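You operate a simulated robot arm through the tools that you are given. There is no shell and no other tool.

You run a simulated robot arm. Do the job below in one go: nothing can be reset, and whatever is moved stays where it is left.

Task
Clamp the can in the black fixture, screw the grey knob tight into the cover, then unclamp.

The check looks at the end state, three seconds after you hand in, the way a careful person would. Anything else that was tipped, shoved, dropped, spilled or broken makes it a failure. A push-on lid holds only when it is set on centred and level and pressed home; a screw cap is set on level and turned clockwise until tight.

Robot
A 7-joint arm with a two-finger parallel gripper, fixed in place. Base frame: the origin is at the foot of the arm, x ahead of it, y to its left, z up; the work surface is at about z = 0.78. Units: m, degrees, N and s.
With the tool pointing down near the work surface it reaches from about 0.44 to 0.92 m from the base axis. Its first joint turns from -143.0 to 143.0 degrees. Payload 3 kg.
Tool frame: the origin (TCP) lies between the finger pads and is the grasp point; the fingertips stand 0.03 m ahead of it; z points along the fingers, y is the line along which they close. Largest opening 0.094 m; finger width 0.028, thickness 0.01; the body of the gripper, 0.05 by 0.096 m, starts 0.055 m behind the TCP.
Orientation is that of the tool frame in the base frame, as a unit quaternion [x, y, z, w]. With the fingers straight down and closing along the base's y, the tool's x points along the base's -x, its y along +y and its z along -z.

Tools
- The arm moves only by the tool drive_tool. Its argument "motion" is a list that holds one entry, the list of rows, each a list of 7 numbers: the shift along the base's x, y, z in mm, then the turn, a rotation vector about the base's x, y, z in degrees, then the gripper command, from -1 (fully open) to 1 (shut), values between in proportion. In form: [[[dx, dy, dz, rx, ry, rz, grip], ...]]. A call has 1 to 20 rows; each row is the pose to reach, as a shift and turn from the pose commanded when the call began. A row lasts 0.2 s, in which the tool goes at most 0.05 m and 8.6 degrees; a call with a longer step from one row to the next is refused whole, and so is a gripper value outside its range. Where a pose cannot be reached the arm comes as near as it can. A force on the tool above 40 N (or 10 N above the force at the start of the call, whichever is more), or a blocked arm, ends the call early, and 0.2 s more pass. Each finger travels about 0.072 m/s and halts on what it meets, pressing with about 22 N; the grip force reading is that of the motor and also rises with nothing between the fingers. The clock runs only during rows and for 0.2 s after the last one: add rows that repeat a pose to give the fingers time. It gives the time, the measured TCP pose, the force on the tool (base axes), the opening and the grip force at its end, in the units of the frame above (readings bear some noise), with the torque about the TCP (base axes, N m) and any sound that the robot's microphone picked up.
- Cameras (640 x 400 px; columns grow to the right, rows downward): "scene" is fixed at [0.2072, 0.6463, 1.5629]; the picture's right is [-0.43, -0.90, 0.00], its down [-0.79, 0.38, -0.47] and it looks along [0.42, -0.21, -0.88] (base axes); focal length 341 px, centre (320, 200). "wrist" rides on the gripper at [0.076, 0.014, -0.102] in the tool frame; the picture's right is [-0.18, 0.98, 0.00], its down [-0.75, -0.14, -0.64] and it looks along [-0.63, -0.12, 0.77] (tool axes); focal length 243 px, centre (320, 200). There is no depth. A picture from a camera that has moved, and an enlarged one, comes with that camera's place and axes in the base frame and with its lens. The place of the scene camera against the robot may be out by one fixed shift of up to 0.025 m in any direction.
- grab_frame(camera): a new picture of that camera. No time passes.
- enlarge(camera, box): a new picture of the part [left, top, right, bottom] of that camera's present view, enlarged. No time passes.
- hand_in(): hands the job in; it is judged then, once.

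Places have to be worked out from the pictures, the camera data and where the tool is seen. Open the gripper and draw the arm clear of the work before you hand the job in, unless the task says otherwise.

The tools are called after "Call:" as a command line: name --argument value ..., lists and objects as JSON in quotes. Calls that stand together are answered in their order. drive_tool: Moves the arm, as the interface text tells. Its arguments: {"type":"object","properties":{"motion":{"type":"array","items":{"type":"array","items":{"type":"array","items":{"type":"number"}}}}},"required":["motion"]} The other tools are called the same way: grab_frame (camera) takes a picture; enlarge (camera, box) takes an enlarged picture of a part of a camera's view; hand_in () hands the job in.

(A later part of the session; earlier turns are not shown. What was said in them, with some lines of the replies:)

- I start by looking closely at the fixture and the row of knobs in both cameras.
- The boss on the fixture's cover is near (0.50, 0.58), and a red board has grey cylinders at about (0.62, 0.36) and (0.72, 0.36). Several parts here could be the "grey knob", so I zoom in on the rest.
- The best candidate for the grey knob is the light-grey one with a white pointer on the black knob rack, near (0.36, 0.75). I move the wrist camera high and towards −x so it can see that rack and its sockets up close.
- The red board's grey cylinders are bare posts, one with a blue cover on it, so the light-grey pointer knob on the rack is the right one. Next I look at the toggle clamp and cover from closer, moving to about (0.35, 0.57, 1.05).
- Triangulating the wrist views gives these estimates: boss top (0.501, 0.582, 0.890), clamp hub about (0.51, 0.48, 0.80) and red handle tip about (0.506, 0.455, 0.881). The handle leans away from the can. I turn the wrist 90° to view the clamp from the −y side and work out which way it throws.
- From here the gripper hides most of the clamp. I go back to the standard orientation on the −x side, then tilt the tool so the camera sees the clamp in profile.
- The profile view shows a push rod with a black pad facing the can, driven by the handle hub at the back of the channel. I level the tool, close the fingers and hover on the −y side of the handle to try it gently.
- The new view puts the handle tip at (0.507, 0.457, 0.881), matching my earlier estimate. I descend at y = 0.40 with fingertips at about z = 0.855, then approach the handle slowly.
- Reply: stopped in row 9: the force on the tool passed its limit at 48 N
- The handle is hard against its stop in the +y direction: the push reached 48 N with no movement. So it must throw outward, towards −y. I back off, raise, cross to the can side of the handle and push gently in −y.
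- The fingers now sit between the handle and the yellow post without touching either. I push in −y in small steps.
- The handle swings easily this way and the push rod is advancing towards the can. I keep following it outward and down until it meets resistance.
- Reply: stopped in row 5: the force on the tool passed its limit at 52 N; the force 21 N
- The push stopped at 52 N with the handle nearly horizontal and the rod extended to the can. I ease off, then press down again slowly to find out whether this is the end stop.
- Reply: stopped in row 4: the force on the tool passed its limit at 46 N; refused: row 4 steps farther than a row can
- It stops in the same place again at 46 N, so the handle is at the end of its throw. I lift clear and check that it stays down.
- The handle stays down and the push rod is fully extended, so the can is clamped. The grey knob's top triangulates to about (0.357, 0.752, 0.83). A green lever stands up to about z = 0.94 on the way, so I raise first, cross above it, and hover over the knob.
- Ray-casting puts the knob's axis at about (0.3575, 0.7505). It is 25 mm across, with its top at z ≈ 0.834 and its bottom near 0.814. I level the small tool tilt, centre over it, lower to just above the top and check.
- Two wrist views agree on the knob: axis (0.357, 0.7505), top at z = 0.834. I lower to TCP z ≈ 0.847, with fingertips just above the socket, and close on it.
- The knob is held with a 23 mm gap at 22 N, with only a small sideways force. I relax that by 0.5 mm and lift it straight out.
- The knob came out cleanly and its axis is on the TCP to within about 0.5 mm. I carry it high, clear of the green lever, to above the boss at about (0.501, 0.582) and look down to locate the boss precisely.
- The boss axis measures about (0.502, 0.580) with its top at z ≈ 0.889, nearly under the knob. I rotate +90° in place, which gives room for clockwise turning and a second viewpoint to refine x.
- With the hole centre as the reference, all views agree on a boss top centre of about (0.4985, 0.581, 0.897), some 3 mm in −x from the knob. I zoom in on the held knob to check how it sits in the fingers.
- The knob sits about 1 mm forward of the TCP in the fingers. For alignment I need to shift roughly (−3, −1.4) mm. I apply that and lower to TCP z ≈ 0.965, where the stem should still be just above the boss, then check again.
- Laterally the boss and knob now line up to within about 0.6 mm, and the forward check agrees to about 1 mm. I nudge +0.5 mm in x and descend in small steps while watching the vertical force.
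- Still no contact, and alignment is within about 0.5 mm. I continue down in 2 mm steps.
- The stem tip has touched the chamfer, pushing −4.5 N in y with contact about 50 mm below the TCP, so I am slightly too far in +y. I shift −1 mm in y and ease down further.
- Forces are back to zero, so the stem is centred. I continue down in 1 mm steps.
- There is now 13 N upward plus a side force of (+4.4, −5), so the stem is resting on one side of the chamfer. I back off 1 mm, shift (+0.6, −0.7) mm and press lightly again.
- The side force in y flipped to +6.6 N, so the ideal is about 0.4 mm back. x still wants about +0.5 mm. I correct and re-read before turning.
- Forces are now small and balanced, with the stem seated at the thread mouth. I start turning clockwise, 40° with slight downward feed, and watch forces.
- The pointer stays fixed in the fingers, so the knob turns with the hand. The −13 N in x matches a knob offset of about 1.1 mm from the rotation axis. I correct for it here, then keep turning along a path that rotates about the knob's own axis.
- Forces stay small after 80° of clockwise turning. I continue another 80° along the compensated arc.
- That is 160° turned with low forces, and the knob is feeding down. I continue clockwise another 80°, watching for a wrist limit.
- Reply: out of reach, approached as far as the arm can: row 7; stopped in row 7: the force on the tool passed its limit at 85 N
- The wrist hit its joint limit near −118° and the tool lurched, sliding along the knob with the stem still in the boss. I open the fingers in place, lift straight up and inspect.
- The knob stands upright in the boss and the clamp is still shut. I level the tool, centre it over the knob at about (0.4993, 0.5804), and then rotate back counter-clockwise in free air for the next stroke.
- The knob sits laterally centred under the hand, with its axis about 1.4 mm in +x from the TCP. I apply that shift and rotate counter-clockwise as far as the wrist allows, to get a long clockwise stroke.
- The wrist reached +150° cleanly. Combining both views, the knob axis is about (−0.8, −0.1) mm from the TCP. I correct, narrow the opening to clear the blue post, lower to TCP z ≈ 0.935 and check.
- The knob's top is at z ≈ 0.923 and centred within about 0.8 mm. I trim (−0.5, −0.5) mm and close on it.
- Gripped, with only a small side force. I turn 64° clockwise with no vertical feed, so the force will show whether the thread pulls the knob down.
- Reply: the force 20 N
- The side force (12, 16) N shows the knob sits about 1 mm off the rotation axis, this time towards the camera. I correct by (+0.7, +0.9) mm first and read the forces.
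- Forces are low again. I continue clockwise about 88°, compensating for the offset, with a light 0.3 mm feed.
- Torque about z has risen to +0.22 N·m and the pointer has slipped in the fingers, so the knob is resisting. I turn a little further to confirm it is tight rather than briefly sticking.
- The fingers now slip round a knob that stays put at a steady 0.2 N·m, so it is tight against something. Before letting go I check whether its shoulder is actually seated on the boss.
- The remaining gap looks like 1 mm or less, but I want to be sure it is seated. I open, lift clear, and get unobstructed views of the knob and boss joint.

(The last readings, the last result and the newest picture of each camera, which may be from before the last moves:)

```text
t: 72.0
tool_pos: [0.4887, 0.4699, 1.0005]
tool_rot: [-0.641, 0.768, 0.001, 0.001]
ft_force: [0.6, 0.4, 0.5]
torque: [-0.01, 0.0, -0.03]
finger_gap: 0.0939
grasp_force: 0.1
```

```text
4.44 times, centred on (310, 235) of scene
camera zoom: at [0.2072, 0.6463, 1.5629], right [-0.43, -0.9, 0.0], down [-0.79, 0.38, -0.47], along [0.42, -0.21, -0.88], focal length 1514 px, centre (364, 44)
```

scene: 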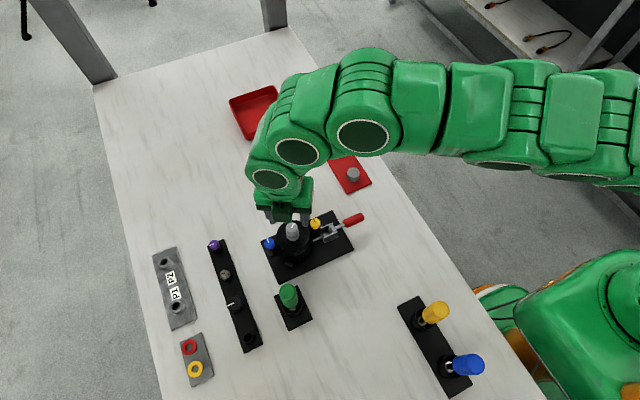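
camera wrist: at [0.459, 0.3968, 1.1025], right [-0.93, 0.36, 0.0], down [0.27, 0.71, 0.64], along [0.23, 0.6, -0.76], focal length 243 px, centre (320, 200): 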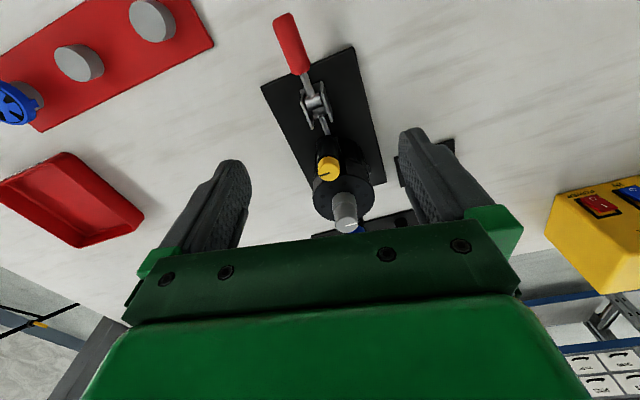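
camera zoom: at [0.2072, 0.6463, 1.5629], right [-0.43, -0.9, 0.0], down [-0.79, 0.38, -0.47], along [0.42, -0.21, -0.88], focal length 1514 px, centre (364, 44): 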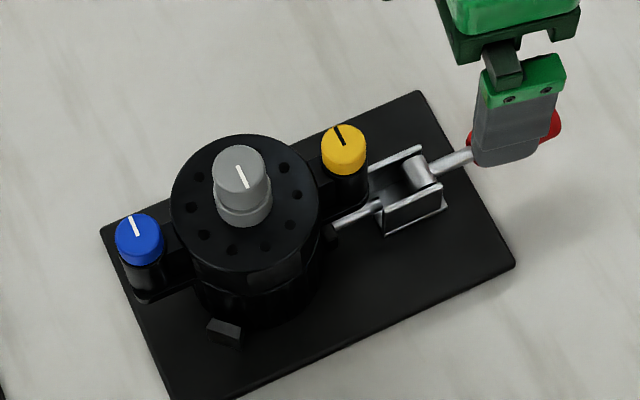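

The grey pointer has come to rest parallel with the blue and yellow pointers, and the knob looks upright. I want a low-angle view to confirm it is flush with the boss, so I swing to a 45° approach and tilt the camera down towards the joint.

Call:
drive_tool --motion '[[[-14, 6, 0, 0, 0, -7, -1], [-28, 12, 0, 0, 0, -14, -1], [-42, 18, 0, 0, 0, -21, -1], [-56, 24, 0, 0, 0, -28, -1], [-69, 30, 0, 0, 0, -34.5, -1], [-69, 30, 0, 0, 0, -34.5, -1]]]'

Call:
drive_tool --motion '[[[4, 4, -15, 5, -5, 0, -1], [8, 8, -30, 10, -10, 0, -1], [12, 12, -45, 15, -15, 0, -1], [15, 15, -55, 17.7, -17.7, 0, -1], [15, 15, -62, 17.7, -17.7, 0, -1], [15, 15, -62, 17.7, -17.7, 0, -1]]]'

Call:
grab_frame --camera "wrist"

Call:
enlarge --camera "wrist" --box '[280, 160, 360, 230]'

```text
t: 73.4
tool_pos: [0.4188, 0.4984, 1.0009]
tool_rot: [-0.383, 0.924, 0.001, 0.002]
ft_force: [0.0, -0.1, -0.8]
torque: [-0.01, -0.02, 0.01]
finger_gap: 0.094
grasp_force: 0.0
```

```text
t: 74.8
tool_pos: [0.4356, 0.5134, 0.9387]
tool_rot: [-0.374, 0.901, 0.084, 0.202]
ft_force: [0.4, -0.6, -0.2]
torque: [-0.01, -0.02, -0.01]
finger_gap: 0.094
grasp_force: 0.1
```

```text
taken
camera wrist: at [0.3429, 0.445, 0.9986], right [-0.58, 0.81, 0.08], down [0.39, 0.19, 0.9], along [0.72, 0.55, -0.42], focal length 243 px, centre (320, 200)
```

wrist: 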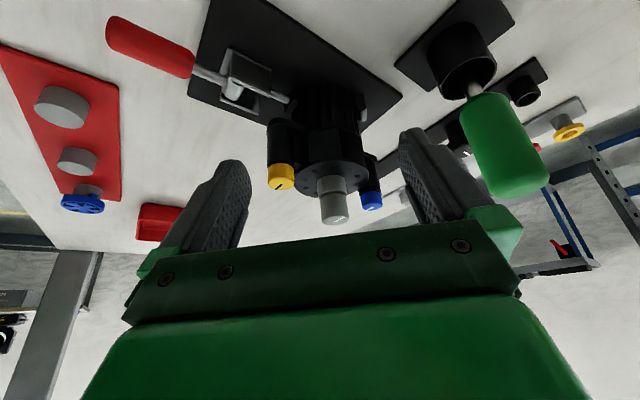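

```text
5.71 times, centred on (320, 195) of wrist
camera zoom: at [0.3429, 0.445, 0.9986], right [-0.58, 0.81, 0.08], down [0.39, 0.19, 0.9], along [0.72, 0.55, -0.42], focal length 1386 px, centre (320, 229)
```

zoom: 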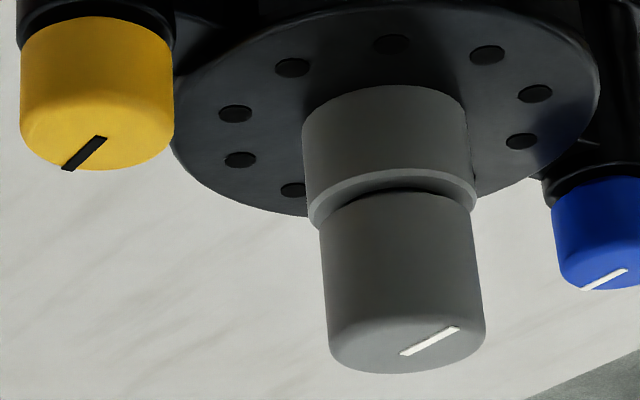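

This side view shows the knob level. From the pointer it has turned 360° since it entered the thread, and it then stopped dead under steady torque. A thin dark band remains at its base, so I compare it with the already fitted blue and yellow knobs.

Call:
enlarge --camera "wrist" --box '[262, 140, 302, 195]'

Call:
enlarge --camera "wrist" --box '[312, 165, 352, 205]'

Call:
enlarge --camera "wrist" --box '[350, 165, 390, 215]'

Call:
enlarge --camera "wrist" --box '[230, 60, 400, 200]'

```text
7.27 times, centred on (282, 168) of wrist
camera zoom: at [0.3429, 0.445, 0.9986], right [-0.58, 0.81, 0.08], down [0.39, 0.19, 0.9], along [0.72, 0.55, -0.42], focal length 1764 px, centre (596, 436)
```

zoom: 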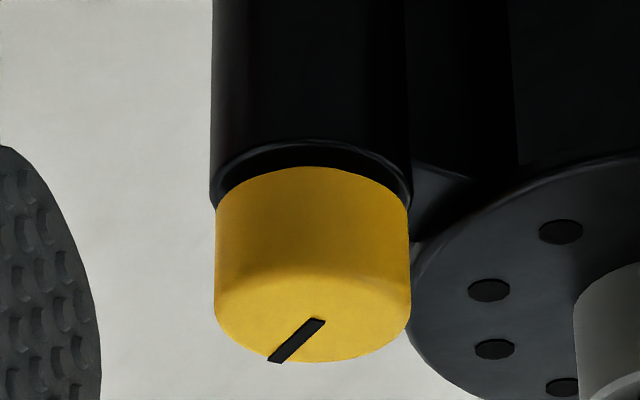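

```text
10.00 times, centred on (332, 185) of wrist
camera zoom: at [0.3429, 0.445, 0.9986], right [-0.58, 0.81, 0.08], down [0.39, 0.19, 0.9], along [0.72, 0.55, -0.42], focal length 2426 px, centre (200, 350)
```

zoom: 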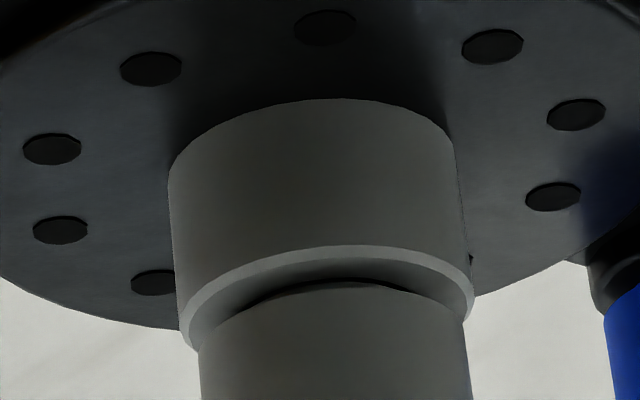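

```text
8.00 times, centred on (370, 190) of wrist
camera zoom: at [0.3429, 0.445, 0.9986], right [-0.58, 0.81, 0.08], down [0.39, 0.19, 0.9], along [0.72, 0.55, -0.42], focal length 1941 px, centre (-80, 280)
```

zoom: 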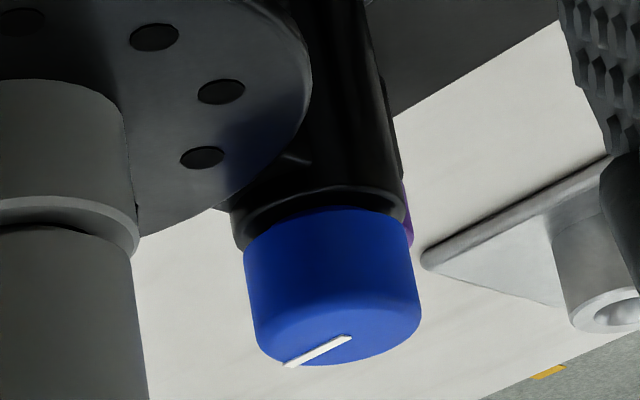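

```text
2.86 times, centred on (315, 130) of wrist
camera zoom: at [0.3429, 0.445, 0.9986], right [-0.58, 0.81, 0.08], down [0.39, 0.19, 0.9], along [0.72, 0.55, -0.42], focal length 693 px, centre (334, 400)
```

zoom: 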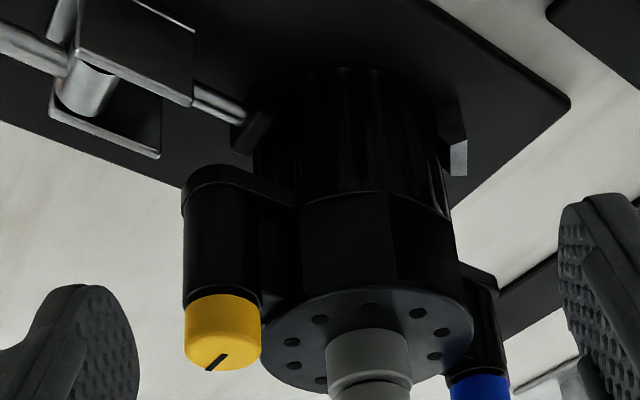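

The fitted yellow and blue knobs show the same small shadow gap of about 3 mm above their posts. So the grey knob is home: level, one full turn, then a hard stop. Next I unclamp, first levelling the tool, then rotating to 90° above the lowered red handle.

Call:
drive_tool --motion '[[[-4, -4, 15, -4, 4, 0, -1], [-8, -8, 30, -9, 9, 0, -1], [-12, -12, 45, -14, 14, 0, -1], [-15, -15, 62, -17.7, 17.7, 0, -1], [-15, -15, 62, -17.7, 17.7, 0, -1]]]'

Call:
drive_tool --motion '[[[20, -20, 0, 0, 0, 8, -1], [40, -40, 0, 0, 0, 16, -0.5], [60, -60, -10, 0, 0, 24, -0.3], [80, -70, -20, 0, 0, 32, -0.3], [90, -78, -40, 0, 0, 40, -0.3], [90, -78, -60, 0, 0, 45, -0.3], [90, -78, -75, 0, 0, 45, -0.3], [90, -78, -75, 0, 0, 45, -0.3]]]'

Call:
grab_frame --camera "wrist"

Call:
enlarge --camera "wrist" --box '[260, 80, 380, 220]'

```text
t: 76.0
tool_pos: [0.4179, 0.4997, 1.0011]
tool_rot: [-0.383, 0.924, 0.001, 0.001]
ft_force: [-0.4, 0.5, -0.6]
torque: [0.01, 0.0, 0.02]
finger_gap: 0.0941
grasp_force: 0.1
```

```text
t: 77.8
tool_pos: [0.5084, 0.4221, 0.9257]
tool_rot: [0.708, -0.706, -0.001, -0.001]
ft_force: [0.4, 0.3, -0.9]
torque: [0.0, -0.01, -0.04]
finger_gap: 0.0613
grasp_force: 0.2
```

```text
taken
camera wrist: at [0.4943, 0.3456, 1.0282], right [-0.98, 0.18, 0.0], down [0.14, 0.75, 0.64], along [0.12, 0.63, -0.76], focal length 243 px, centre (320, 200)
```

wrist: 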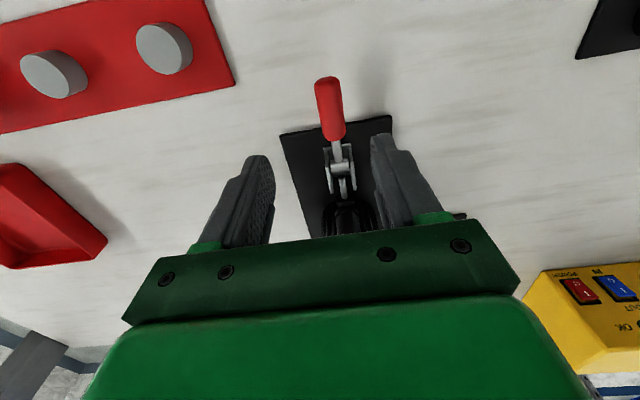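

```text
2.86 times, centred on (320, 150) of wrist
camera zoom: at [0.4943, 0.3456, 1.0282], right [-0.98, 0.18, 0.0], down [0.14, 0.75, 0.64], along [0.12, 0.63, -0.76], focal length 693 px, centre (320, 343)
```

zoom: 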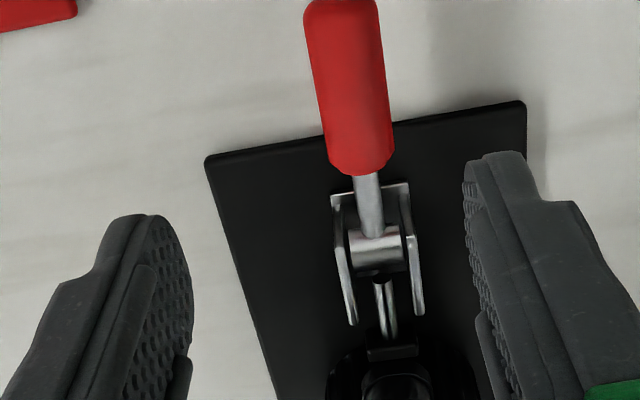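

Seen from here, the handle lies along x ≈ 0.499 with its red grip from y ≈ 0.398 to 0.454. I shift −9 mm in x, lower so the fingers straddle it with fingertips about 15 mm above the table, and close.

Call:
drive_tool --motion '[[[-9, 0, 0, 0, 0, 0, -0.3], [-9, -1, -25, 0, 0, 0, -0.3], [-9, -1, -50, 0, 0, 0, -0.3], [-9, -1, -70, 0, 0, 0, -0.3], [-9, -1, -85, 0, 0, 0, -0.3], [-9, -1, -98, 0, 0, 0, -0.3], [-9, -1, -98, 0, 0, 0, -0.3]]]'

Call:
enlarge --camera "wrist" --box '[240, 100, 400, 240]'

Call:
enlarge --camera "scene" --box '[270, 170, 400, 270]'

```text
t: 79.4
tool_pos: [0.4986, 0.421, 0.827]
tool_rot: [0.707, -0.707, -0.001, -0.002]
ft_force: [-0.2, -0.3, 0.6]
torque: [-0.02, -0.01, 0.01]
finger_gap: 0.0608
grasp_force: 0.0
```

```text
2.86 times, centred on (320, 170) of wrist
camera zoom: at [0.4844, 0.3445, 0.9292], right [-0.98, 0.18, 0.0], down [0.14, 0.75, 0.64], along [0.12, 0.63, -0.77], focal length 693 px, centre (320, 286)
```

zoom: 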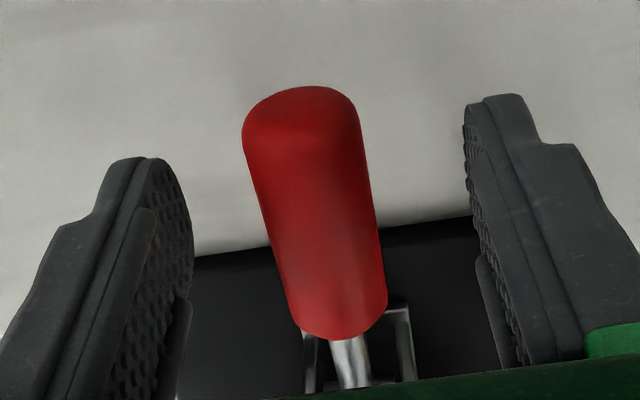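

```text
4.00 times, centred on (335, 220) of scene
camera zoom: at [0.2072, 0.6463, 1.5629], right [-0.43, -0.9, 0.0], down [-0.79, 0.38, -0.47], along [0.42, -0.21, -0.88], focal length 1363 px, centre (260, 120)
```

zoom: 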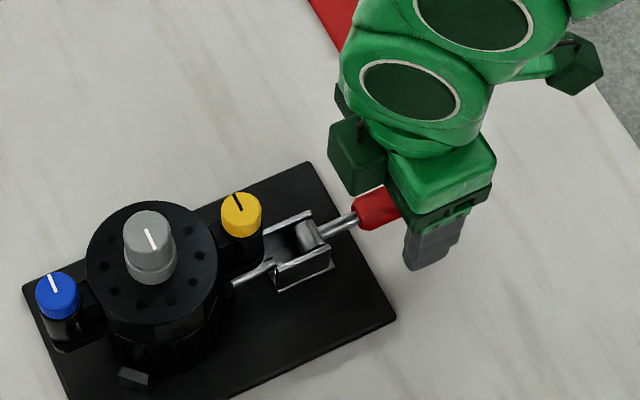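

The handle lies between the fingers. I close on it.

Call:
drive_tool --motion '[[[0, 0, 0, 0, 0, 0, 0], [0, 0, 0, 0, 0, 0, 0.5], [0, 0, 0, 0, 0, 0, 1], [0, 0, 0, 0, 0, 0, 1], [0, 0, 0, 0, 0, 0, 1]]]'

Call:
enlarge --camera "wrist" --box '[240, 100, 400, 240]'

```text
t: 80.6
tool_pos: [0.4994, 0.4202, 0.8274]
tool_rot: [0.708, -0.707, -0.001, -0.001]
ft_force: [2.8, -0.1, -1.7]
torque: [-0.03, 0.0, -0.07]
finger_gap: 0.021
grasp_force: 44.8
```

```text
2.86 times, centred on (320, 170) of wrist
camera zoom: at [0.4846, 0.3445, 0.9294], right [-0.98, 0.18, 0.0], down [0.14, 0.75, 0.64], along [0.12, 0.63, -0.76], focal length 693 px, centre (320, 286)
```

zoom: 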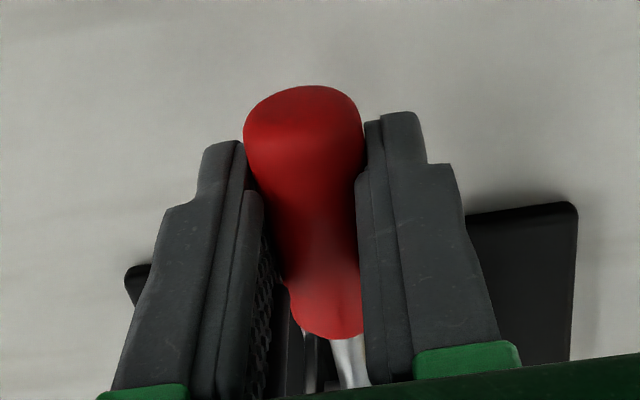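

The handle is gripped with a 21 mm gap. I raise it along its arc around the hub at about y = 0.483, z = 0.803, starting with the first 24° to feel the resistance.

Call:
drive_tool --motion '[[[0, 1, 4.3, 0, 0, 0, 1], [0, 2.1, 8.7, 0, 0, 0, 1], [0, 3.7, 12.8, 0, 0, 0, 1], [0, 5.5, 16.9, 0, 0, 0, 1], [0, 9.9, 24.7, 0, 0, 0, 1]]]'

Call:
enlarge --camera "scene" --box '[270, 170, 400, 270]'

```text
t: 81.8
tool_pos: [0.4998, 0.4295, 0.8513]
tool_rot: [0.708, -0.706, -0.001, 0.001]
ft_force: [15.5, -20.7, -16.7]
torque: [-1.66, -0.38, -0.2]
finger_gap: 0.0207
grasp_force: 44.9
```

```text
4.00 times, centred on (335, 220) of scene
camera zoom: at [0.2072, 0.6463, 1.5629], right [-0.43, -0.9, 0.0], down [-0.79, 0.38, -0.47], along [0.42, -0.21, -0.88], focal length 1363 px, centre (260, 120)
```

zoom: 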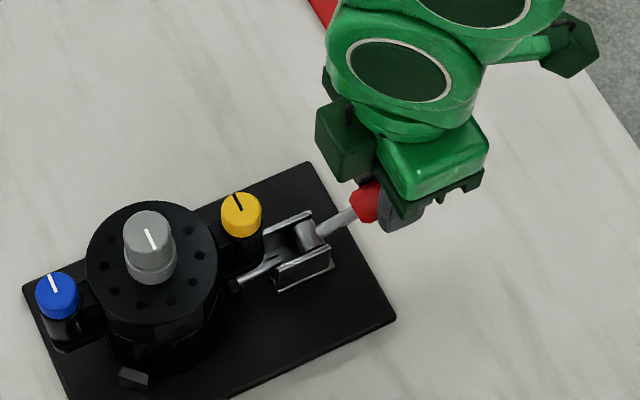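

The handle is coming up, but the clamped pads resist its rotation (1.7 N·m). I open to let go cleanly, lift away and check that the handle stays raised, so I can push it the rest of the way from outside.

Call:
drive_tool --motion '[[[0, 0, 0, 0, 0, 0, 0.3], [0, 0, 0, 0, 0, 0, -0.2], [0, 0, 0, 0, 0, 0, -0.3], [0, 0, 10, 0, 0, 0, -0.3], [0, 0, 35, 0, 0, 0, -0.3], [0, -20, 70, 0, 0, 0, -0.3], [0, -40, 90, 0, 0, 0, 0.3], [0, -60, 90, 0, 0, 0, 1], [0, -60, 90, 0, 0, 0, 1]]]'

Call:
grab_frame --camera "wrist"

Call:
enlarge --camera "scene" --box '[270, 170, 400, 270]'

```text
t: 83.8
tool_pos: [0.4996, 0.3712, 0.9433]
tool_rot: [0.708, -0.706, -0.001, -0.001]
ft_force: [0.3, 0.0, -0.7]
torque: [0.0, 0.02, 0.0]
finger_gap: 0.0
grasp_force: 22.3
```

```text
taken
camera wrist: at [0.4844, 0.2943, 1.045], right [-0.98, 0.18, 0.0], down [0.14, 0.75, 0.64], along [0.12, 0.63, -0.77], focal length 243 px, centre (320, 200)
```

wrist: 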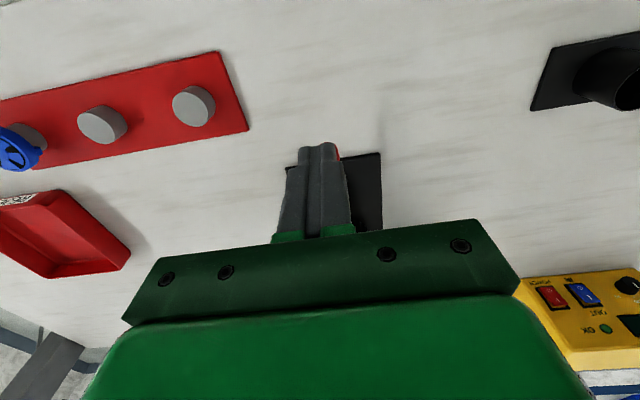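

```text
4.00 times, centred on (335, 220) of scene
camera zoom: at [0.2072, 0.6463, 1.5629], right [-0.43, -0.9, 0.0], down [-0.79, 0.38, -0.47], along [0.42, -0.21, -0.88], focal length 1363 px, centre (260, 120)
```

zoom: 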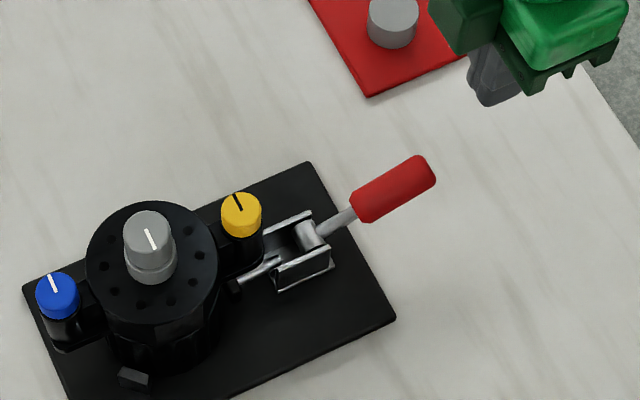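

The handle stays at about 30° above horizontal. I come down on its outer side with closed fingers, fingertips at about z = 0.825, and push in +y to stand it back up.

Call:
drive_tool --motion '[[[0, -6, -30, 0, 0, 0, 1], [0, -6, -60, 0, 0, 0, 1], [0, -6, -88, 0, 0, 0, 1], [0, 4, -88, 0, 0, 0, 1], [0, 12, -88, 0, 0, 0, 1], [0, 19, -88, 0, 0, 0, 1], [0, 25, -88, 0, 0, 0, 1], [0, 31, -88, 0, 0, 0, 1], [0, 37, -88, 0, 0, 0, 1], [0, 42, -87, 0, 0, 0, 1], [0, 47, -85, 0, 0, 0, 1], [0, 51, -83, 0, 0, 0, 1]]]'

Call:
grab_frame --camera "wrist"

Call:
enlarge --camera "scene" --box '[270, 170, 400, 270]'

```text
t: 85.2
tool_pos: [0.4999, 0.3852, 0.8535]
tool_rot: [0.707, -0.707, 0.0, 0.003]
ft_force: [-0.7, -8.1, 1.3]
torque: [-0.08, 0.06, 0.01]
finger_gap: 0.0
grasp_force: 21.7
stopped in row 7: the force on the tool passed its limit at 55 N (the readings are from after the stop); the commanded pose is now the measured one
```

```text
taken
camera wrist: at [0.485, 0.31, 0.9559], right [-0.98, 0.18, 0.0], down [0.14, 0.76, 0.64], along [0.11, 0.63, -0.77], focal length 243 px, centre (320, 200)
```

wrist: 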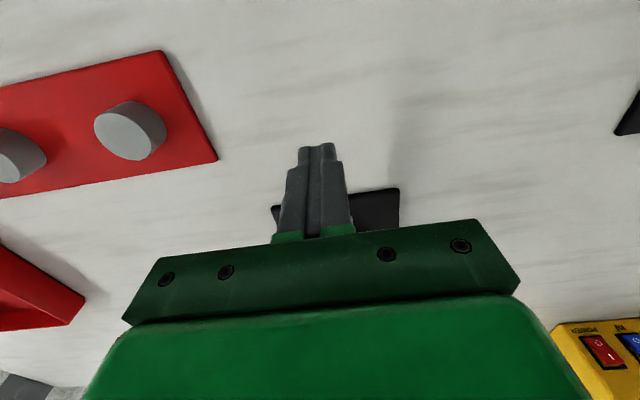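

```text
4.00 times, centred on (335, 220) of scene
camera zoom: at [0.2072, 0.6463, 1.5629], right [-0.43, -0.9, 0.0], down [-0.79, 0.38, -0.47], along [0.42, -0.21, -0.88], focal length 1363 px, centre (260, 120)
```

zoom: 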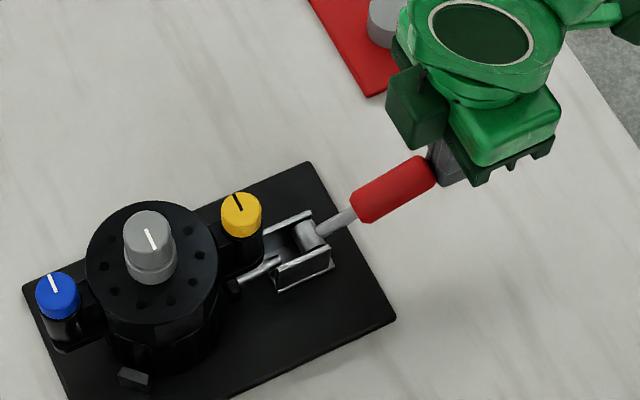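

Pushing the end cap at this low angle is nearly axial, and it stopped at 55 N with nothing moved in the fixture. Lifting by grip worked, so I go back above the handle, re-grip at the same spot and continue upwards, letting the tool tilt slightly with it.

Call:
drive_tool --motion '[[[0, -8, 3, 0, 0, 0, 1], [0, -10, 45, 0, 0, 0, 1], [0, -10, 90, 0, 0, 0, 0.5], [0, 15, 95, 0, 0, 0, 0], [0, 44, 90, -0.2, 0, 0, -0.3], [0, 44, 60, -0.2, 0, 0, -0.3], [0, 44, 30, -0.2, 0, 0, -0.3], [0, 44, 10, -0.2, 0, 0, -0.3], [0, 44, -1, -0.2, 0, 0, -0.3], [0, 44, -1, -0.2, 0, 0, 0], [0, 44, -1, -0.2, 0, 0, 0.5], [0, 44, -1, -0.2, 0, 0, 1], [0, 44, -1, -0.2, 0, 0, 1], [0, 44, -1, -0.2, 0, 0, 1]]]'

Call:
enlarge --camera "wrist" --box '[240, 100, 400, 240]'

```text
t: 88.2
tool_pos: [0.5006, 0.4289, 0.852]
tool_rot: [0.708, -0.706, 0.001, 0.004]
ft_force: [1.3, -0.7, -4.5]
torque: [-0.22, 0.01, -0.01]
finger_gap: 0.021
grasp_force: 44.7
```

```text
2.86 times, centred on (320, 170) of wrist
camera zoom: at [0.485, 0.3535, 0.9544], right [-0.98, 0.18, 0.0], down [0.14, 0.76, 0.64], along [0.11, 0.63, -0.77], focal length 693 px, centre (320, 286)
```

zoom: 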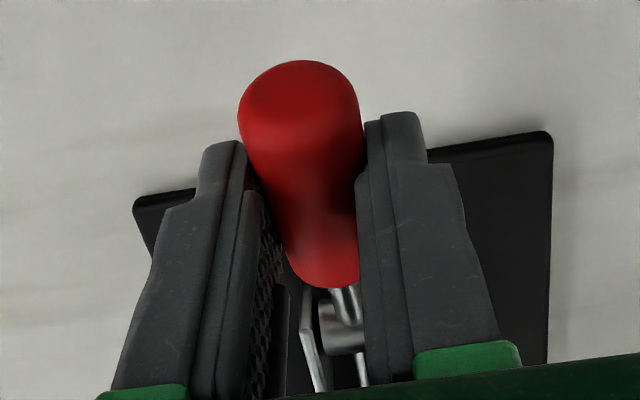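

Re-gripped with low forces. I lift another 20° or so along the arc, tilting the tool about 12° with the handle to ease the pads.

Call:
drive_tool --motion '[[[0, 2.7, 3, -2, 0, 0, 1], [0, 5.4, 6, -4, 0, 0, 1], [0, 8.6, 9, -6, 0, 0, 1], [0, 11.8, 11.7, -8, 0, 0, 1], [0, 15.3, 14.3, -10, 0, 0, 1], [0, 18.8, 16.8, -12, 0, 0, 1]]]'

Call:
enlarge --camera "scene" --box '[270, 170, 400, 270]'

```text
t: 89.6
tool_pos: [0.4998, 0.4483, 0.8687]
tool_rot: [-0.703, 0.703, -0.076, -0.079]
ft_force: [4.4, -28.8, 1.5]
torque: [-1.56, 0.03, 0.22]
finger_gap: 0.0213
grasp_force: 44.7
```

```text
4.00 times, centred on (335, 220) of scene
camera zoom: at [0.2072, 0.6463, 1.5629], right [-0.43, -0.9, 0.0], down [-0.79, 0.38, -0.47], along [0.42, -0.21, -0.88], focal length 1363 px, centre (260, 120)
```

zoom: 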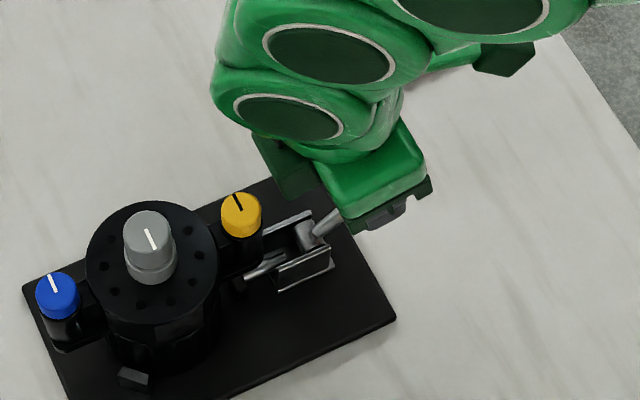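

The handle is now past 50°. I release, lift clear, level the tool, and set up to push from the outside, which should work at this steeper angle.

Call:
drive_tool --motion '[[[0, 0, 0, 0, 0, 0, 0.3], [0, 0, 0, 0, 0, 0, -0.2], [0, 0, 0, 0, 0, 0, -0.3], [0, 0, 15, 0, 0, 0, -0.3], [0, 0, 45, 4, 0, 0, -0.3], [0, -20, 80, 12, 0, 0, -0.3], [0, -50, 90, 12, 0, 0, 0.3], [0, -80, 90, 12, 0, 0, 1], [0, -80, 90, 12, 0, 0, 1]]]'

Call:
enlarge --camera "scene" --box '[270, 170, 400, 270]'

```text
t: 91.6
tool_pos: [0.4987, 0.3699, 0.9593]
tool_rot: [0.708, -0.706, 0.001, 0.003]
ft_force: [0.1, 0.3, -0.5]
torque: [-0.02, -0.02, 0.0]
finger_gap: 0.0
grasp_force: 21.9
```

```text
4.00 times, centred on (335, 220) of scene
camera zoom: at [0.2072, 0.6463, 1.5629], right [-0.43, -0.9, 0.0], down [-0.79, 0.38, -0.47], along [0.42, -0.21, -0.88], focal length 1363 px, centre (260, 120)
```

zoom: 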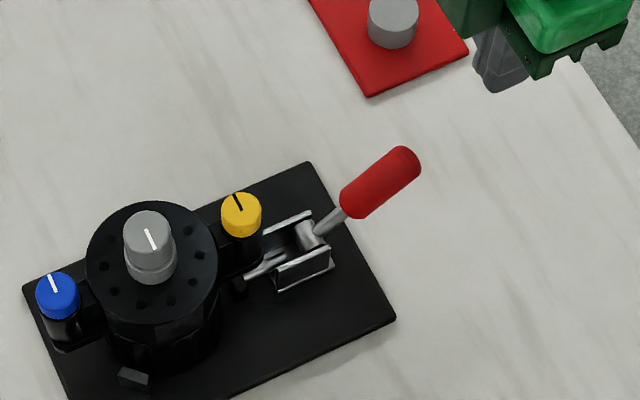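

The handle now stands at roughly 50°. I lower on its outer side with fingertips at about z = 0.845 and push in +y towards upright.

Call:
drive_tool --motion '[[[0, -5, -40, 0, 0, 0, 1], [0, -5, -80, 0, 0, 0, 1], [0, 0, -84, 0, 0, 0, 1], [0, 10, -84, 0, 0, 0, 1], [0, 18, -84, 0, 0, 0, 1], [0, 24, -84, 0, 0, 0, 1], [0, 28, -83, 0, 0, 0, 1], [0, 32, -82, 0, 0, 0, 1], [0, 36, -81, 0, 0, 0, 1], [0, 40, -80, 0, 0, 0, 1], [0, 44, -79, 0, 0, 0, 1], [0, 48, -78, 0, 0, 0, 1], [0, 52, -77, 0, 0, 0, 1], [0, 56, -76, 0, 0, 0, 1], [0, 59, -76, 0, 0, 0, 1]]]'

Call:
enlarge --camera "scene" --box '[270, 170, 400, 270]'

Call:
grab_frame --camera "wrist"

```text
t: 94.8
tool_pos: [0.5, 0.4287, 0.8828]
tool_rot: [-0.707, 0.708, -0.001, -0.005]
ft_force: [-0.6, -0.9, 0.1]
torque: [0.01, -0.01, 0.01]
finger_gap: 0.0002
grasp_force: 22.5
```

```text
4.00 times, centred on (335, 220) of scene
camera zoom: at [0.2072, 0.6463, 1.5629], right [-0.43, -0.9, 0.0], down [-0.79, 0.38, -0.47], along [0.42, -0.21, -0.88], focal length 1363 px, centre (260, 120)
```

zoom: 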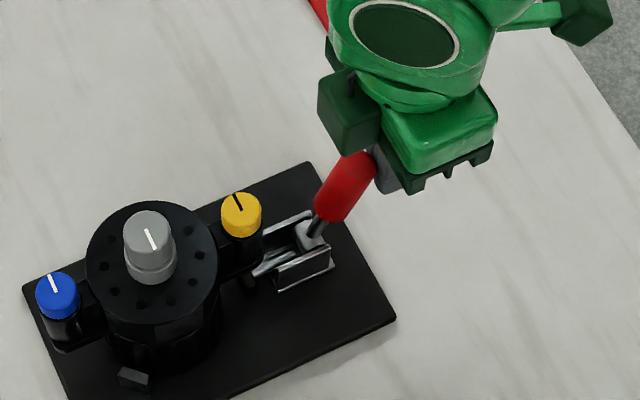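

```text
taken
camera wrist: at [0.4849, 0.3535, 0.9863], right [-0.98, 0.18, 0.0], down [0.14, 0.76, 0.64], along [0.11, 0.63, -0.77], focal length 243 px, centre (320, 200)
```

wrist: 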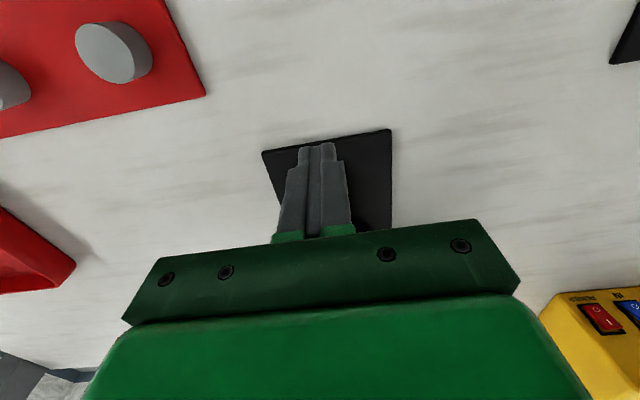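

The handle is nearly back at its starting position with almost no load. I push the last few millimetres gently until I feel the stop.

Call:
drive_tool --motion '[[[0, 1.5, 0, 0, 0, 0, 1], [0, 3, 0, 0, 0, 0, 1], [0, 4.5, 0, 0, 0, 0, 1], [0, 6, 0, 0, 0, 0, 1], [0, 7.5, 0, 0, 0, 0, 1]]]'

```text
t: 96.2
tool_pos: [0.501, 0.4322, 0.8831]
tool_rot: [0.707, -0.707, 0.003, 0.006]
ft_force: [0.7, -12.7, 2.1]
torque: [0.15, 0.0, -0.01]
finger_gap: 0.0
grasp_force: 21.8
stopped in row 5: the force on the tool passed its limit at 42 N (the readings are from after the stop); the commanded pose is now the measured one
```

The handle met its stop at 42 N, at the same place it started. I back away, lift well clear with the gripper open, and inspect everything.

Call:
drive_tool --motion '[[[0, -8, 0, 0, 0, 0, 1], [0, -20, 5, 0, 0, 0, 1], [0, -25, 45, 0, 0, 0, 1], [0, -25, 90, 0, 0, 0, 0.5], [-20, -40, 120, 0, 0, 0, 0], [-50, -60, 140, 0, 0, 0, -0.5], [-80, -80, 150, 0, 0, 0, -1], [-80, -80, 150, 0, 0, 0, -1]]]'

Call:
grab_frame --camera "scene"

Call:
enlarge --camera "scene" --box '[240, 180, 370, 290]'

Call:
enlarge --camera "scene" --box '[275, 215, 315, 250]'

Call:
enlarge --camera "scene" --box '[140, 220, 320, 390]'

```text
t: 98.0
tool_pos: [0.4198, 0.3554, 1.0331]
tool_rot: [-0.707, 0.707, -0.002, -0.006]
ft_force: [-0.1, 0.0, -0.7]
torque: [0.01, -0.01, -0.02]
finger_gap: 0.094
grasp_force: 0.0
```

```text
taken
```

scene: 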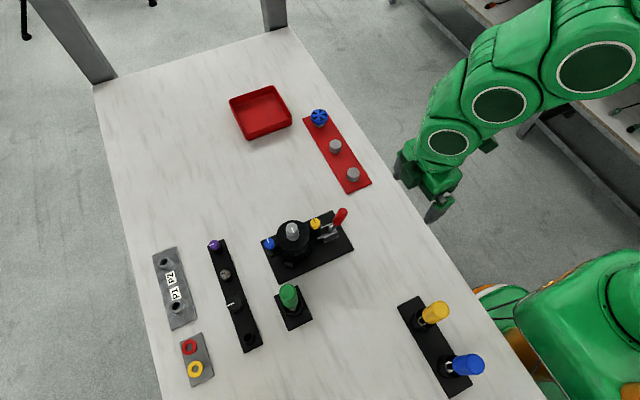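

```text
3.64 times, centred on (305, 235) of scene
camera zoom: at [0.2072, 0.6463, 1.5629], right [-0.43, -0.9, 0.0], down [-0.79, 0.38, -0.47], along [0.42, -0.21, -0.88], focal length 1239 px, centre (374, 73)
```

zoom: 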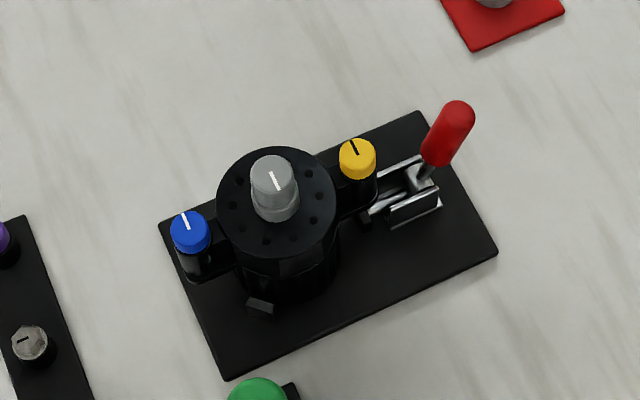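

```text
11.43 times, centred on (295, 232) of scene
camera zoom: at [0.2072, 0.6463, 1.5629], right [-0.43, -0.9, 0.0], down [-0.79, 0.38, -0.47], along [0.42, -0.21, -0.88], focal length 3894 px, centre (606, -171)
```

zoom: 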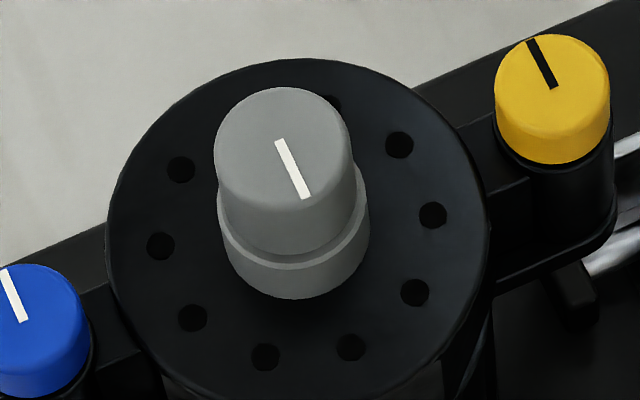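

```text
2.35 times, centred on (230, 305) of scene
camera zoom: at [0.2072, 0.6463, 1.5629], right [-0.43, -0.9, 0.0], down [-0.79, 0.38, -0.47], along [0.42, -0.21, -0.88], focal length 802 px, centre (532, -47)
```

zoom: 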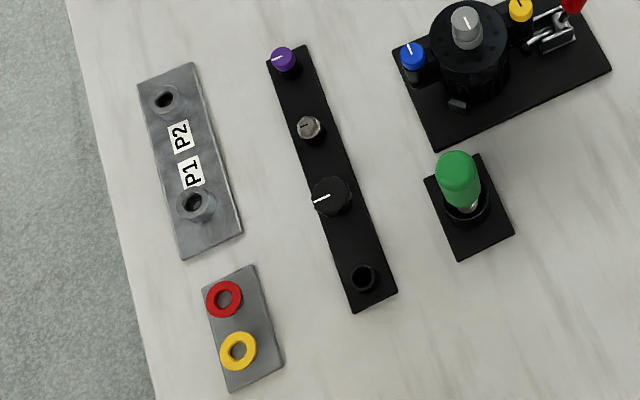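

The end state looks right:
- **Knob:** level in the cover, and it stopped turning under sustained torque.
- **Clamp:** the handle is back in its original open position and the push rod is retracted.
- **Everything else:** the other items are where they started.
- **Arm:** the gripper is open and clear of the work.

I hand in.

Call:
hand_in

```text
The job is handed in.
```

The grey knob is screwed tight into the cover, the clamp is open again, and I have handed the job in. The hand-in call did not return a verdict.

- **Clamping:** I swung the red handle outward to its end stop, which drove the push rod to the can. It stayed there while I worked.
- **Knob:** I took the light-grey pointer knob from the rack and turned it one full turn clockwise. It then stopped turning and the fingers slipped round it at a steady 0.2 N·m, which I took as tight. A gap of about 3 mm shows at its base. The blue and yellow knobs already fitted show a similar gap, so I judged it fully seated.
- **Unclamping:** the handle is back at its original open stop and the push rod is retracted.
- **Jolt while turning:** the wrist reached its joint limit partway through, and the tool jerked with 85 N against the knob. The knob stayed upright in the boss. I re-gripped it and finished.
- **Firm handle pushes:** a few pushes against the handle also reached 42–55 N before stopping.

In the final pictures nothing else has moved, and the arm is clear with the gripper open.
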